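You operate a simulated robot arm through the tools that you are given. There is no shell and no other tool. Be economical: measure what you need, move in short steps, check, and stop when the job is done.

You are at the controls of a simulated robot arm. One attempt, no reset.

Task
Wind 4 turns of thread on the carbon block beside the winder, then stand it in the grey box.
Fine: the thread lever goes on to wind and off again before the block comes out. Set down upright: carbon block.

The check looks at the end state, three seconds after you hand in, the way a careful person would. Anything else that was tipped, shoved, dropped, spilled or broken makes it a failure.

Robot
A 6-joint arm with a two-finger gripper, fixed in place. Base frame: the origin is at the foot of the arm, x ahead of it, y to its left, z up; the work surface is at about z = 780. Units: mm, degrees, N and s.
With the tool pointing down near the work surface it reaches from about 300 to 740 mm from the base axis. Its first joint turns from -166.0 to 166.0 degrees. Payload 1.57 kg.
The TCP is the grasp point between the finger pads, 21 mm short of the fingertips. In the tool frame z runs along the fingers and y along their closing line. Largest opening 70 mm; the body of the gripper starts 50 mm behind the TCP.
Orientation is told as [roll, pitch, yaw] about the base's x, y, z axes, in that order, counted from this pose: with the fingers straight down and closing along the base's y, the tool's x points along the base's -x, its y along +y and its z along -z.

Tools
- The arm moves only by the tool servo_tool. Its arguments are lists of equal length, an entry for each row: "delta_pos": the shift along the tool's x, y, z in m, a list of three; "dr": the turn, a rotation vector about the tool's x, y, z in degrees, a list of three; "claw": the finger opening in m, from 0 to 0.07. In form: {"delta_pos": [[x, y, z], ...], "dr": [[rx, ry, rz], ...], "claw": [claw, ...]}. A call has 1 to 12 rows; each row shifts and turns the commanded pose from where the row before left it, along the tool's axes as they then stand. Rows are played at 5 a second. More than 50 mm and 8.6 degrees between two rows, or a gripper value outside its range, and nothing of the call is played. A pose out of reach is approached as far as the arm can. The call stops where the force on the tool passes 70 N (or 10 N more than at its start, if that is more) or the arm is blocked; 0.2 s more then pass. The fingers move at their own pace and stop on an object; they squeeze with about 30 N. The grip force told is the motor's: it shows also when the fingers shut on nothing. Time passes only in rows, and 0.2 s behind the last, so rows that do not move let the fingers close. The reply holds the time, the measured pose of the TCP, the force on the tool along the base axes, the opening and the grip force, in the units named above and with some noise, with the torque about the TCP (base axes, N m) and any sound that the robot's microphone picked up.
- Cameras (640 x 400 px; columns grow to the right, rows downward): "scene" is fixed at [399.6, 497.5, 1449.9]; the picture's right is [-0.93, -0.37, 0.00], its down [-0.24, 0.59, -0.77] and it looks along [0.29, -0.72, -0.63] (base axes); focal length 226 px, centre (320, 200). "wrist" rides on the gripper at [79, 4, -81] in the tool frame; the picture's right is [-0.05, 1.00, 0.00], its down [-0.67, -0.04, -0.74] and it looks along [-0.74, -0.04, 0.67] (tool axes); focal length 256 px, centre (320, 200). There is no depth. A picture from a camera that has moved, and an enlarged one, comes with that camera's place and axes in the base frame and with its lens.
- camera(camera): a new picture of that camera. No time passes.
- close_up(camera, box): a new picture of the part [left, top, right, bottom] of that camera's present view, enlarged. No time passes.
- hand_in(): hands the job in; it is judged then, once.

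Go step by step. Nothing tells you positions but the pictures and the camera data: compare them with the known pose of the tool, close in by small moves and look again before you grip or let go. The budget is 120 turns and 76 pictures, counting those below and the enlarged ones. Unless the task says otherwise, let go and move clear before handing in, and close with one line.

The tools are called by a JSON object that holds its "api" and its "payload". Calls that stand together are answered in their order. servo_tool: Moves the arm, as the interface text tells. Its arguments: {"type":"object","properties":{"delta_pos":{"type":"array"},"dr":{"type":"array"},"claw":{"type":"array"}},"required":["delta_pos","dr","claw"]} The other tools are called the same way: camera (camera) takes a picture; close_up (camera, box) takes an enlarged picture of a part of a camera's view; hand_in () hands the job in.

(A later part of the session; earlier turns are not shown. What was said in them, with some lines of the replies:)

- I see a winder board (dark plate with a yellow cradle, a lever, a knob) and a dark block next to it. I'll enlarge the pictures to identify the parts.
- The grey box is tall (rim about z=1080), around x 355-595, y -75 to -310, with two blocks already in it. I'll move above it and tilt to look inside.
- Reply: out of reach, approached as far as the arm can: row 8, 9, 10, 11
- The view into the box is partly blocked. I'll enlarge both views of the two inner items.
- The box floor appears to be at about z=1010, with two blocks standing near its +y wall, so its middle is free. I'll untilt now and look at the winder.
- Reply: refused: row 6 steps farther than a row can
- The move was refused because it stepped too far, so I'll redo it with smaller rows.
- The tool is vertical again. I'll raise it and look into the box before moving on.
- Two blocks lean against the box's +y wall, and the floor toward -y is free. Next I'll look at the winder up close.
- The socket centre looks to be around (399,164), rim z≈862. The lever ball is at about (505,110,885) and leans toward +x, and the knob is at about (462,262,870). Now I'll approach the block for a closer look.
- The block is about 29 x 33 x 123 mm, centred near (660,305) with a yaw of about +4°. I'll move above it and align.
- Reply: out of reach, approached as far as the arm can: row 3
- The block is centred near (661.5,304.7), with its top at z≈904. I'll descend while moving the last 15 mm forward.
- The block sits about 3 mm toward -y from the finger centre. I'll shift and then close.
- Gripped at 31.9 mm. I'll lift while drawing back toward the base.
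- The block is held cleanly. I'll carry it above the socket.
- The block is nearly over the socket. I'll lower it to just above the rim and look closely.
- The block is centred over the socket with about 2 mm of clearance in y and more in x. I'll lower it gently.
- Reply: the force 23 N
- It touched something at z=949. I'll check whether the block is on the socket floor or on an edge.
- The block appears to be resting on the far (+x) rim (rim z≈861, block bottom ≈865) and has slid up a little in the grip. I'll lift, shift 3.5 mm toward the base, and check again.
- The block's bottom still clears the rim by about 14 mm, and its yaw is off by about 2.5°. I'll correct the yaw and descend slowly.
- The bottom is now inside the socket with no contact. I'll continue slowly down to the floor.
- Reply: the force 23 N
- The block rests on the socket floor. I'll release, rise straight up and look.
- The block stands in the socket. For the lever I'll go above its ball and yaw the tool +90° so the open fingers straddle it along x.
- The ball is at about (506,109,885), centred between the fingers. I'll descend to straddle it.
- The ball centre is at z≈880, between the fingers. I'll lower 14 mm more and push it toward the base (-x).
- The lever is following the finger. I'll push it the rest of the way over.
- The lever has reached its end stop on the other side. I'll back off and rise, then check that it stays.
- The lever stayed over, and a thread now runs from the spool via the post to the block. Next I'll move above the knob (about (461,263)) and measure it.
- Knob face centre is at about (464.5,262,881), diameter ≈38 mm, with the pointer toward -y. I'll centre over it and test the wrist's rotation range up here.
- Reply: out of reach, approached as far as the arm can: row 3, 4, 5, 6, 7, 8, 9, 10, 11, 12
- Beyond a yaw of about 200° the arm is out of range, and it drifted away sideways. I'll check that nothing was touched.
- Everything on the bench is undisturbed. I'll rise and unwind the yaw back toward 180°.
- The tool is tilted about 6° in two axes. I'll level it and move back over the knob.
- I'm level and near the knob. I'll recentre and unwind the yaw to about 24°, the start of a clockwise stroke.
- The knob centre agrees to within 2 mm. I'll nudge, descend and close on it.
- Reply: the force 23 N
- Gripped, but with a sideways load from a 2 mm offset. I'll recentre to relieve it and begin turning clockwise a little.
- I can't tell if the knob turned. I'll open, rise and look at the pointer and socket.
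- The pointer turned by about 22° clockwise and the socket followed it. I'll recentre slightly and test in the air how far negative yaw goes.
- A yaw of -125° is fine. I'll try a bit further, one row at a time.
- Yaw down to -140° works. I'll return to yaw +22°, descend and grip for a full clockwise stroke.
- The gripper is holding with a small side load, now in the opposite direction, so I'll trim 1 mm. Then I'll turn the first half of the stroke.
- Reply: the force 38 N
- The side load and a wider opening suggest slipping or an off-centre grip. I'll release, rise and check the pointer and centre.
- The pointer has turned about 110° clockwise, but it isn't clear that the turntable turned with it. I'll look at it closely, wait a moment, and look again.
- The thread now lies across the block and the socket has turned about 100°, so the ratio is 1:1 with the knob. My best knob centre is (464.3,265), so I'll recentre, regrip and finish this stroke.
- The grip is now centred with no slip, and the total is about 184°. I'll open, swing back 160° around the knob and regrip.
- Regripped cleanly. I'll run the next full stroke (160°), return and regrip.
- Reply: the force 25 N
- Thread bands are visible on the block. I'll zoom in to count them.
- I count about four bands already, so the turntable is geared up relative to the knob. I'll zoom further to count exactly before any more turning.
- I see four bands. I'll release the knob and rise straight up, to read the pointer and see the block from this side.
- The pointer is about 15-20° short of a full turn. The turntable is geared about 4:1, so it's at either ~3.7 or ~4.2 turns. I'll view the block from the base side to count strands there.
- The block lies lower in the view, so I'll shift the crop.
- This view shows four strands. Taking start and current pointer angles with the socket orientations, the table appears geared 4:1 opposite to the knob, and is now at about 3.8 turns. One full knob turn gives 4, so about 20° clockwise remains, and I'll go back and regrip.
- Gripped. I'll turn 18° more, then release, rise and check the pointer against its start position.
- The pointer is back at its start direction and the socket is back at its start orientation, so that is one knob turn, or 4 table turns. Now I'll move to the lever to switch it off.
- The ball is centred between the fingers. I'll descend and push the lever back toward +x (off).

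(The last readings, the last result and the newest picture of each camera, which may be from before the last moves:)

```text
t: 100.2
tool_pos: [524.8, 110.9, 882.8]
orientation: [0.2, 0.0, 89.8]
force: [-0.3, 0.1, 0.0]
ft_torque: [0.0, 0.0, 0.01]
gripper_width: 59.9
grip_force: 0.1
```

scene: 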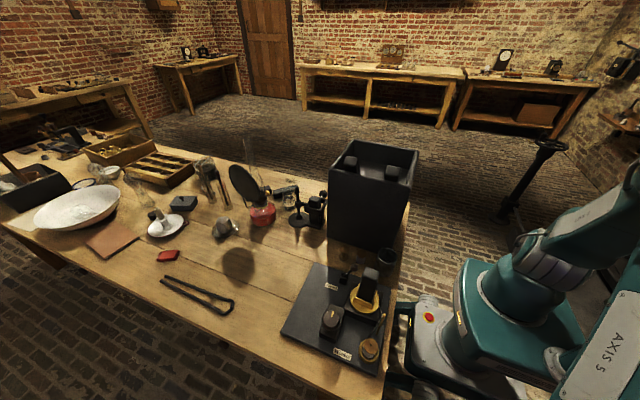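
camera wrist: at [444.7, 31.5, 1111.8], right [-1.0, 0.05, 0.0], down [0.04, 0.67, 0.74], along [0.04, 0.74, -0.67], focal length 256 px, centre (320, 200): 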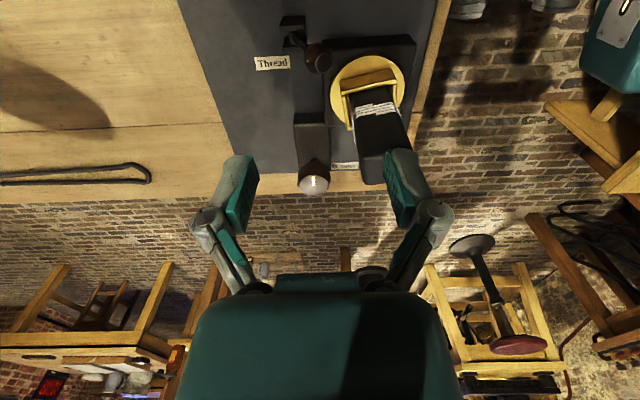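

No end-stop force yet. I'll push a few mm more.

{"api": "servo_tool", "payload": {"delta_pos": [[0, -0.003, 0], [0, -0.002, 0], [0, 0, 0]], "dr": [[0, 0, 0], [0, 0, 0], [0, 0, 0]], "claw": [0.06, 0.06, 0.06]}}

{"api": "close_up", "payload": {"camera": "wrist", "box": [160, 0, 480, 280]}}

```text
t: 101.0
tool_pos: [528.7, 111.1, 883.9]
orientation: [0.2, 0.0, 90.0]
force: [-15.6, 0.4, -6.2]
ft_torque: [0.0, -0.17, -0.05]
gripper_width: 66.4
grip_force: 5.1
```

```text
1.43 times, centred on (320, 140) of wrist
camera zoom: at [524.3, 32.6, 964.4], right [-1.0, 0.05, 0.0], down [0.04, 0.67, 0.74], along [0.04, 0.74, -0.67], focal length 366 px, centre (320, 286)
```

zoom: 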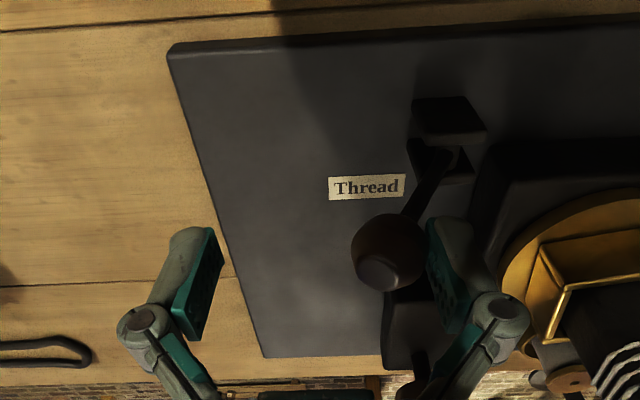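

The lever has hit its off stop. I'll back off, rise, and return the yaw to ~2° while moving over the block.

{"api": "servo_tool", "payload": {"delta_pos": [[0, 0.015, 0], [0, 0, -0.045], [0, 0, -0.045], [0, 0, -0.045], [-0.018, 0.039, -0.015], [-0.018, 0.039, 0], [-0.018, 0.039, 0], [0, 0, 0]], "dr": [[0, 0, 0], [0, 0, 0], [0, 0, 0], [0, 0, 0], [0, 0, 0], [0, 0, 0], [0, 0, 0], [0, 0, 0]], "claw": [0.06, 0.06, 0.06, 0.06, 0.06, 0.06, 0.06, 0.06]}}

{"api": "servo_tool", "payload": {"delta_pos": [[0, 0, 0], [0, 0, 0], [0, 0, 0], [0, 0, 0], [0, 0, 0], [0, 0, 0], [0, 0, 0], [0, 0, 0], [0, 0, 0], [0, 0, 0], [0, 0, 0], [0, 0, 0]], "dr": [[0, 0, 8], [0, 0, 8], [0, 0, 8], [0, 0, 8], [0, 0, 8], [0, 0, 8], [0, 0, 8], [0, 0, 8], [0, 0, 8], [0, 0, 8], [0, 0, 8], [0, 0, 0]], "claw": [0.06, 0.06, 0.06, 0.06, 0.06, 0.06, 0.06, 0.06, 0.06, 0.06, 0.06, 0.06]}}

{"api": "close_up", "payload": {"camera": "scene", "box": [320, 240, 400, 360]}}

{"api": "close_up", "payload": {"camera": "wrist", "box": [240, 0, 400, 160]}}

```text
t: 102.8
tool_pos: [397.3, 164.5, 1033.2]
orientation: [0.0, 0.0, 89.8]
force: [0.8, -0.7, -0.1]
ft_torque: [-0.01, -0.03, -0.01]
gripper_width: 59.9
grip_force: 0.0
```

```text
t: 105.4
tool_pos: [397.8, 165.2, 1033.9]
orientation: [0.1, 0.1, 1.8]
force: [-0.3, -0.1, 0.0]
ft_torque: [0.01, 0.0, 0.02]
gripper_width: 59.8
grip_force: 0.0
```

```text
3.33 times, centred on (360, 300) of scene
camera zoom: at [399.6, 497.5, 1449.9], right [-0.93, -0.37, 0.0], down [-0.24, 0.59, -0.77], along [0.29, -0.72, -0.63], focal length 752 px, centre (187, -133)
```

zoom: 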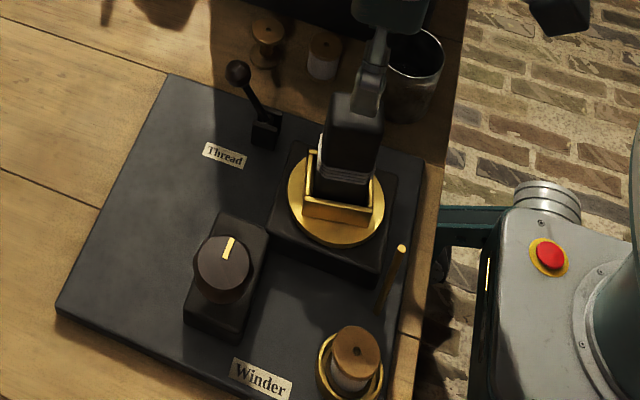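

```text
2.50 times, centred on (320, 80) of wrist
camera zoom: at [318.7, 168.1, 1115.2], right [0.02, 1.0, 0.0], down [0.67, -0.01, 0.74], along [0.74, -0.02, -0.67], focal length 640 px, centre (320, 500)
```

zoom: 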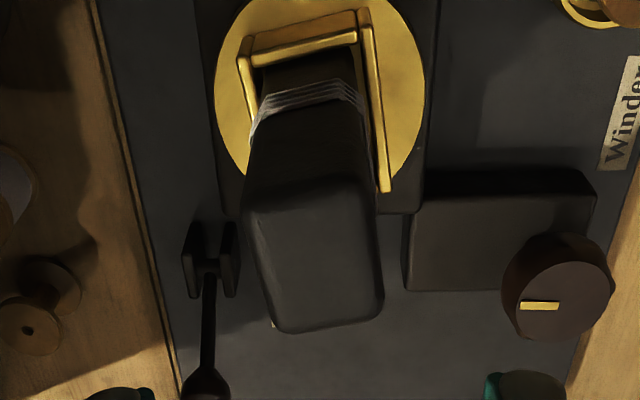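

The thread is cut, the lever is off, and the block carries four wraps. The block is yawed about 10°, so I'll align, descend and grip.

{"api": "servo_tool", "payload": {"delta_pos": [[0, 0, 0], [0, 0, 0.04], [0, 0, 0.04], [0, 0, 0.028], [0, 0, 0]], "dr": [[0, 0, -8], [0, 0, 0], [0, 0, 0], [0, 0, 0], [0, 0, 0]], "claw": [0.065, 0.065, 0.065, 0.065, 0.065]}}

{"api": "close_up", "payload": {"camera": "wrist", "box": [160, 0, 480, 280]}}

```text
t: 106.6
tool_pos: [397.7, 164.9, 926.1]
orientation: [-0.1, 0.1, 9.9]
force: [1.1, 0.0, 1.4]
ft_torque: [0.03, -0.01, 0.0]
gripper_width: 64.9
grip_force: 0.1
```

```text
1.43 times, centred on (320, 140) of wrist
camera zoom: at [319.4, 156.7, 1006.6], right [-0.12, 0.99, 0.0], down [0.66, 0.08, 0.74], along [0.74, 0.09, -0.67], focal length 366 px, centre (320, 286)
```

zoom: 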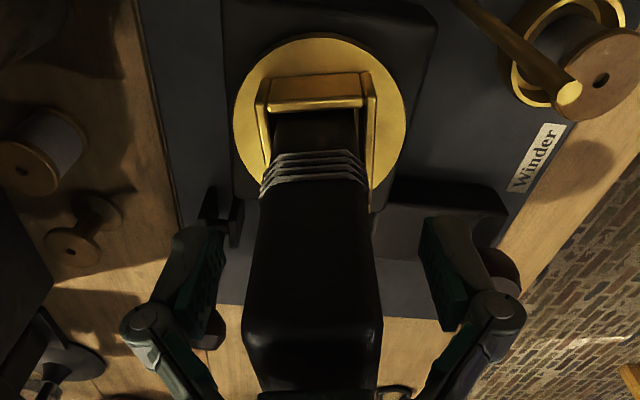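

Well aligned. I'll shift 2 mm, close and lift.

{"api": "servo_tool", "payload": {"delta_pos": [[0, -0.002, 0], [0, 0, 0], [0, 0, 0], [0, 0, 0], [0, 0, 0]], "dr": [[0, 0, 0], [0, 0, 0], [0, 0, 0], [0, 0, 0], [0, 0, 0]], "claw": [0.065, 0.04, 0.02, 0.02, 0.02]}}

{"api": "servo_tool", "payload": {"delta_pos": [[0, 0, -0.01], [0, 0, -0.02], [0, 0, -0.03], [0, 0, -0.03], [0, 0, 0]], "dr": [[0, 0, 0], [0, 0, 0], [0, 0, 0], [0, 0, 0], [0, 0, 0]], "claw": [0.02, 0.02, 0.02, 0.02, 0.02]}}

```text
t: 107.8
tool_pos: [398.3, 162.8, 926.1]
orientation: [0.0, 0.0, 9.8]
force: [1.3, 0.9, 9.5]
ft_torque: [-0.09, -0.1, -0.01]
gripper_width: 31.7
grip_force: 30.1
```

```text
t: 109.0
tool_pos: [398.0, 162.0, 1015.3]
orientation: [0.1, 0.0, 9.9]
force: [-0.6, -0.3, -2.6]
ft_torque: [0.03, 0.0, 0.0]
gripper_width: 31.5
grip_force: 30.1
```

The block is lifted and held. I'll raise it well above the box rim and straighten the yaw.

{"api": "servo_tool", "payload": {"delta_pos": [[0, 0, -0.045], [0, 0, -0.045], [0, 0, -0.045], [0, 0, -0.045], [0, 0, -0.045], [0, 0, 0]], "dr": [[0, 0, 0], [0, 0, 5], [0, 0, 5], [0, 0, 0], [0, 0, 0], [0, 0, 0]], "claw": [0.02, 0.02, 0.02, 0.02, 0.02, 0.02]}}

{"api": "servo_tool", "payload": {"delta_pos": [[-0.006, -0.046, 0], [-0.006, -0.046, 0], [-0.006, -0.046, 0], [-0.006, -0.046, 0], [0, 0, 0]], "dr": [[0, 0, 0], [0, 0, 0], [0, 0, 0], [0, 0, 0], [0, 0, 0]], "claw": [0.02, 0.02, 0.02, 0.02, 0.02]}}

```text
t: 110.4
tool_pos: [400.0, 163.1, 1240.5]
orientation: [0.0, 0.1, -0.2]
force: [-0.5, 0.0, -2.5]
ft_torque: [-0.05, -0.01, 0.02]
gripper_width: 31.7
grip_force: 30.1
```

```text
t: 111.6
tool_pos: [420.6, -23.6, 1240.9]
orientation: [0.1, 0.0, -0.1]
force: [-0.1, 0.8, -2.3]
ft_torque: [0.0, 0.01, 0.02]
gripper_width: 31.7
grip_force: 29.9
```

The block is clear of everything. I'll carry it over the free part of the box, at about (455,-218).

{"api": "servo_tool", "payload": {"delta_pos": [[-0.0068, -0.039, 0], [-0.0068, -0.039, 0], [-0.0068, -0.039, 0], [-0.0068, -0.039, 0], [-0.0068, -0.039, 0], [0, 0, 0]], "dr": [[0, 0, 0], [0, 0, 0], [0, 0, 0], [0, 0, 0], [0, 0, 0], [0, 0, 0]], "claw": [0.02, 0.02, 0.02, 0.02, 0.02, 0.02]}}

{"api": "camera", "payload": {"camera": "wrist"}}

{"api": "close_up", "payload": {"camera": "scene", "box": [310, 90, 430, 190]}}

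```text
t: 113.0
tool_pos: [456.2, -218.0, 1240.0]
orientation: [0.0, 0.1, -0.1]
force: [0.2, 0.6, -2.8]
ft_torque: [-0.04, 0.02, 0.04]
gripper_width: 31.6
grip_force: 29.9
```

```text
6 pictures are left
camera wrist: at [377.9, -213.1, 1321.5], right [0.06, 1.0, 0.0], down [0.67, -0.04, 0.74], along [0.74, -0.04, -0.67], focal length 256 px, centre (320, 200)
```

wrist: 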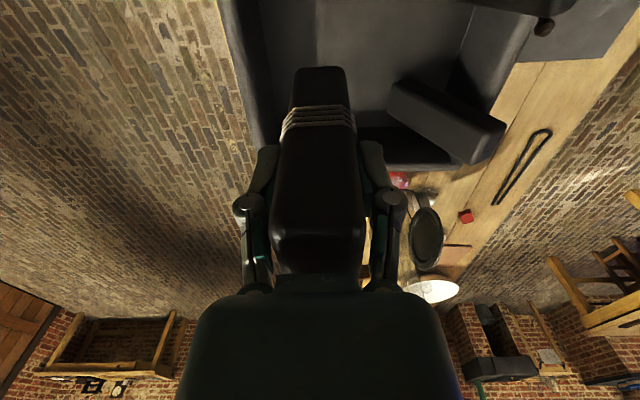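

```text
4.00 times, centred on (370, 140) of scene
camera zoom: at [399.6, 497.5, 1449.9], right [-0.93, -0.37, 0.0], down [-0.24, 0.59, -0.77], along [0.29, -0.72, -0.63], focal length 902 px, centre (120, 440)
```

zoom: 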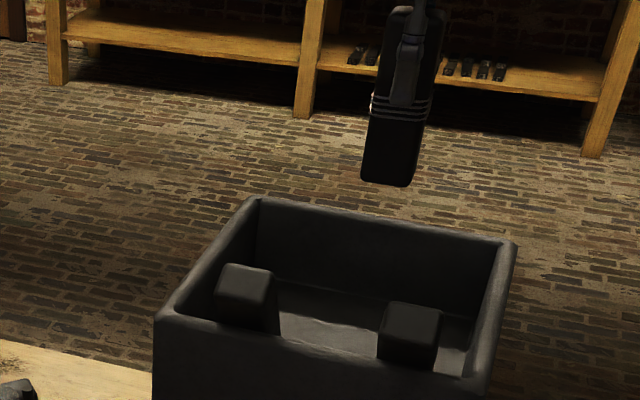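

The free floor spot is confirmed. I'll shift +6 mm in y and descend to about 25 mm above the expected floor.

{"api": "servo_tool", "payload": {"delta_pos": [[0, 0.006, 0], [0, 0, 0.035], [0, 0, 0.035], [0, 0, 0.03], [0, 0, 0.015], [0, 0, 0]], "dr": [[0, 0, 0], [0, 0, 0], [0, 0, 0], [0, 0, 0], [0, 0, 0], [0, 0, 0]], "claw": [0.02, 0.02, 0.02, 0.02, 0.02, 0.02]}}

{"api": "close_up", "payload": {"camera": "scene", "box": [310, 90, 430, 190]}}

```text
t: 114.4
tool_pos: [455.3, -212.5, 1124.7]
orientation: [0.0, 0.1, -0.1]
force: [-0.2, -0.1, -2.6]
ft_torque: [0.01, -0.02, 0.0]
gripper_width: 31.6
grip_force: 30.6
```

```text
4.00 times, centred on (370, 140) of scene
camera zoom: at [399.6, 497.5, 1449.9], right [-0.93, -0.37, 0.0], down [-0.24, 0.59, -0.77], along [0.29, -0.72, -0.63], focal length 902 px, centre (120, 440)
```

zoom: 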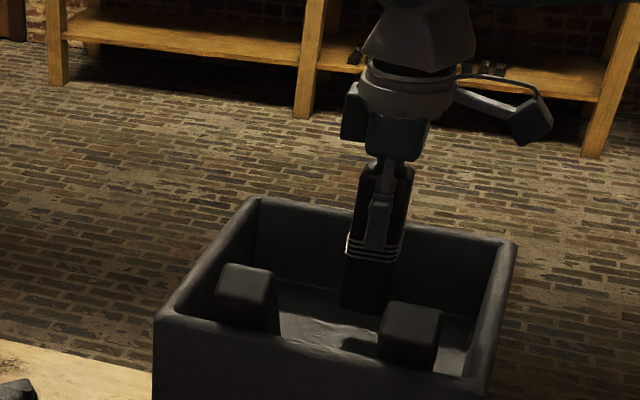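

It's inside the box now, with the shadow just below. I'll descend in small steps, watching the force.

{"api": "servo_tool", "payload": {"delta_pos": [[0, 0, 0.004], [0, 0, 0.004], [0, 0, 0.003], [0, 0, 0]], "dr": [[0, 0, 0], [0, 0, 0], [0, 0, 0], [0, 0, 0]], "claw": [0.02, 0.02, 0.02, 0.02]}}

{"api": "servo_tool", "payload": {"delta_pos": [[0, 0, 0.003], [0, 0, 0.003], [0, 0, 0]], "dr": [[0, 0, 0], [0, 0, 0], [0, 0, 0]], "claw": [0.02, 0.02, 0.02]}}

```text
t: 115.4
tool_pos: [455.6, -212.4, 1113.7]
orientation: [0.1, 0.1, -0.1]
force: [0.4, 0.3, -3.0]
ft_torque: [0.02, 0.0, 0.03]
gripper_width: 32.0
grip_force: 30.0
```

```text
t: 116.2
tool_pos: [454.8, -212.4, 1108.1]
orientation: [0.1, 0.2, -0.1]
force: [-0.1, -0.4, -2.3]
ft_torque: [-0.02, 0.02, -0.03]
gripper_width: 31.5
grip_force: 29.8
```

No contact yet at 1108, so I'll continue gently.

{"api": "servo_tool", "payload": {"delta_pos": [[0, 0, 0.003], [0, 0, 0.003], [0, 0, 0]], "dr": [[0, 0, 0], [0, 0, 0], [0, 0, 0]], "claw": [0.02, 0.02, 0.02]}}

{"api": "servo_tool", "payload": {"delta_pos": [[0, 0, 0.002], [0, 0, 0.002], [0, 0, 0]], "dr": [[0, 0, 0], [0, 0, 0], [0, 0, 0]], "claw": [0.02, 0.02, 0.02]}}

```text
t: 117.0
tool_pos: [457.1, -211.5, 1101.6]
orientation: [0.0, 0.2, -0.1]
force: [-0.4, -0.1, -3.2]
ft_torque: [0.01, 0.0, 0.01]
gripper_width: 31.4
grip_force: 30.0
```

```text
t: 117.8
tool_pos: [456.0, -211.3, 1098.2]
orientation: [0.1, 0.1, 0.0]
force: [-0.3, -0.7, -2.7]
ft_torque: [-0.03, 0.02, 0.0]
gripper_width: 31.4
grip_force: 30.4
```

{"api": "servo_tool", "payload": {"delta_pos": [[0, 0, 0.003], [0, 0, 0.003], [0, 0, 0]], "dr": [[0, 0, 0], [0, 0, 0], [0, 0, 0]], "claw": [0.02, 0.02, 0.02]}}

{"api": "close_up", "payload": {"camera": "scene", "box": [355, 130, 405, 180]}}

```text
t: 118.6
tool_pos: [455.7, -211.1, 1094.0]
orientation: [-0.1, -0.2, -0.1]
force: [3.8, -1.1, 26.8]
ft_torque: [0.09, -0.2, 0.01]
gripper_width: 32.0
grip_force: 30.0
```

```text
8.00 times, centred on (380, 155) of scene
camera zoom: at [399.6, 497.5, 1449.9], right [-0.93, -0.37, 0.0], down [-0.24, 0.59, -0.77], along [0.29, -0.72, -0.63], focal length 1804 px, centre (-160, 560)
```

zoom: 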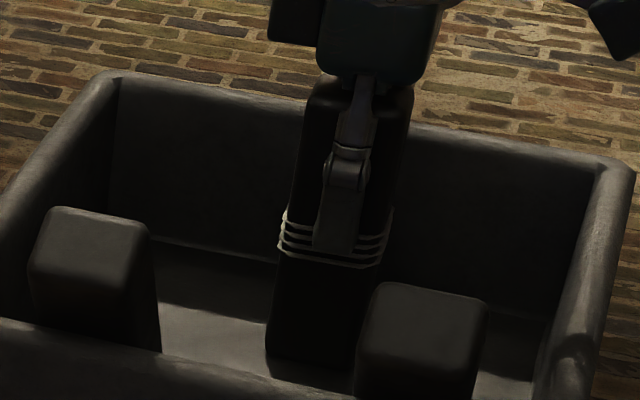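

It touched the floor exactly as expected (bottom ≈1009). I'll relax 1 mm, open and rise straight up.

{"api": "servo_tool", "payload": {"delta_pos": [[0, 0, -0.0015], [0, 0, 0], [0, 0, 0], [0, 0, 0], [0, 0, -0.02], [0, 0, -0.04], [0, 0, -0.04], [0, 0, -0.04], [0, 0, 0]], "dr": [[0, 0, 0], [0, 0, 0], [0, 0, 0], [0, 0, 0], [0, 0, 0], [0, 0, 0], [0, 0, 0], [0, 0, 0], [0, 0, 0]], "claw": [0.02, 0.035, 0.05, 0.055, 0.055, 0.055, 0.055, 0.055, 0.055]}}

{"api": "servo_tool", "payload": {"delta_pos": [[0.02, 0.04, 0], [0.02, 0.04, 0], [0.01, 0.04, 0], [0, 0.04, 0], [0, 0.04, 0], [0, 0.04, 0]], "dr": [[0, 0, 0], [0, 0, 0], [0, 0, 0], [0, 0, 0], [0, 0, 0], [0, 0, 0]], "claw": [0.055, 0.055, 0.055, 0.055, 0.055, 0.055]}}

{"api": "camera", "payload": {"camera": "scene"}}

```text
t: 120.6
tool_pos: [454.6, -211.5, 1234.4]
orientation: [0.0, 0.1, -0.1]
force: [0.0, 0.6, -0.5]
ft_torque: [0.01, 0.0, 0.02]
gripper_width: 54.9
grip_force: 0.1
```

```text
t: 122.0
tool_pos: [403.8, 30.9, 1234.5]
orientation: [-0.1, 0.0, 0.0]
force: [0.0, 0.1, 0.0]
ft_torque: [-0.02, 0.02, 0.01]
gripper_width: 54.9
grip_force: 0.1
```

```text
2 pictures are left
```

scene: 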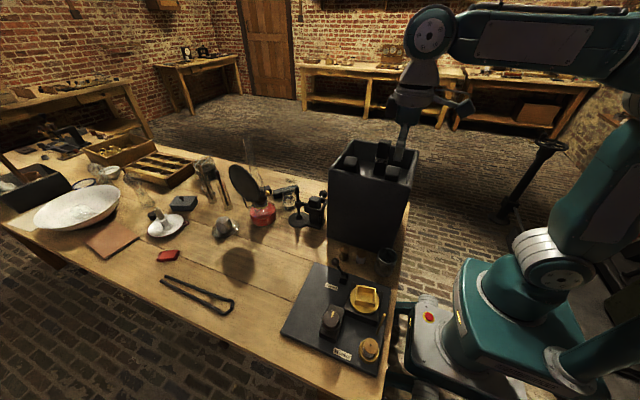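

The block seems to be standing in the box. One close look will confirm it.

{"api": "close_up", "payload": {"camera": "scene", "box": [335, 130, 425, 190]}}

```text
6.67 times, centred on (380, 160) of scene
camera zoom: at [399.6, 497.5, 1449.9], right [-0.93, -0.37, 0.0], down [-0.24, 0.59, -0.77], along [0.29, -0.72, -0.63], focal length 1504 px, centre (-80, 467)
```

zoom: 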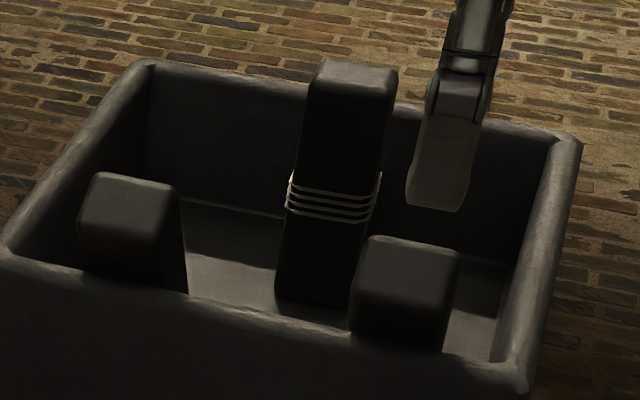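

The block stands upright in the box with four wraps, the lever is off, the arm is clear, and the other blocks look undisturbed. Handing in.

{"api": "hand_in", "payload": {}}

```text
The job is handed in.
```

I wound the carbon block with 4 turns of thread and stood it upright in the grey box. The thread lever went on to wind and off again before the block came out. The turn count rests on four visible wraps and the winder knob being back at its start mark after one full turn, which I worked out to be 4 turns of the block.
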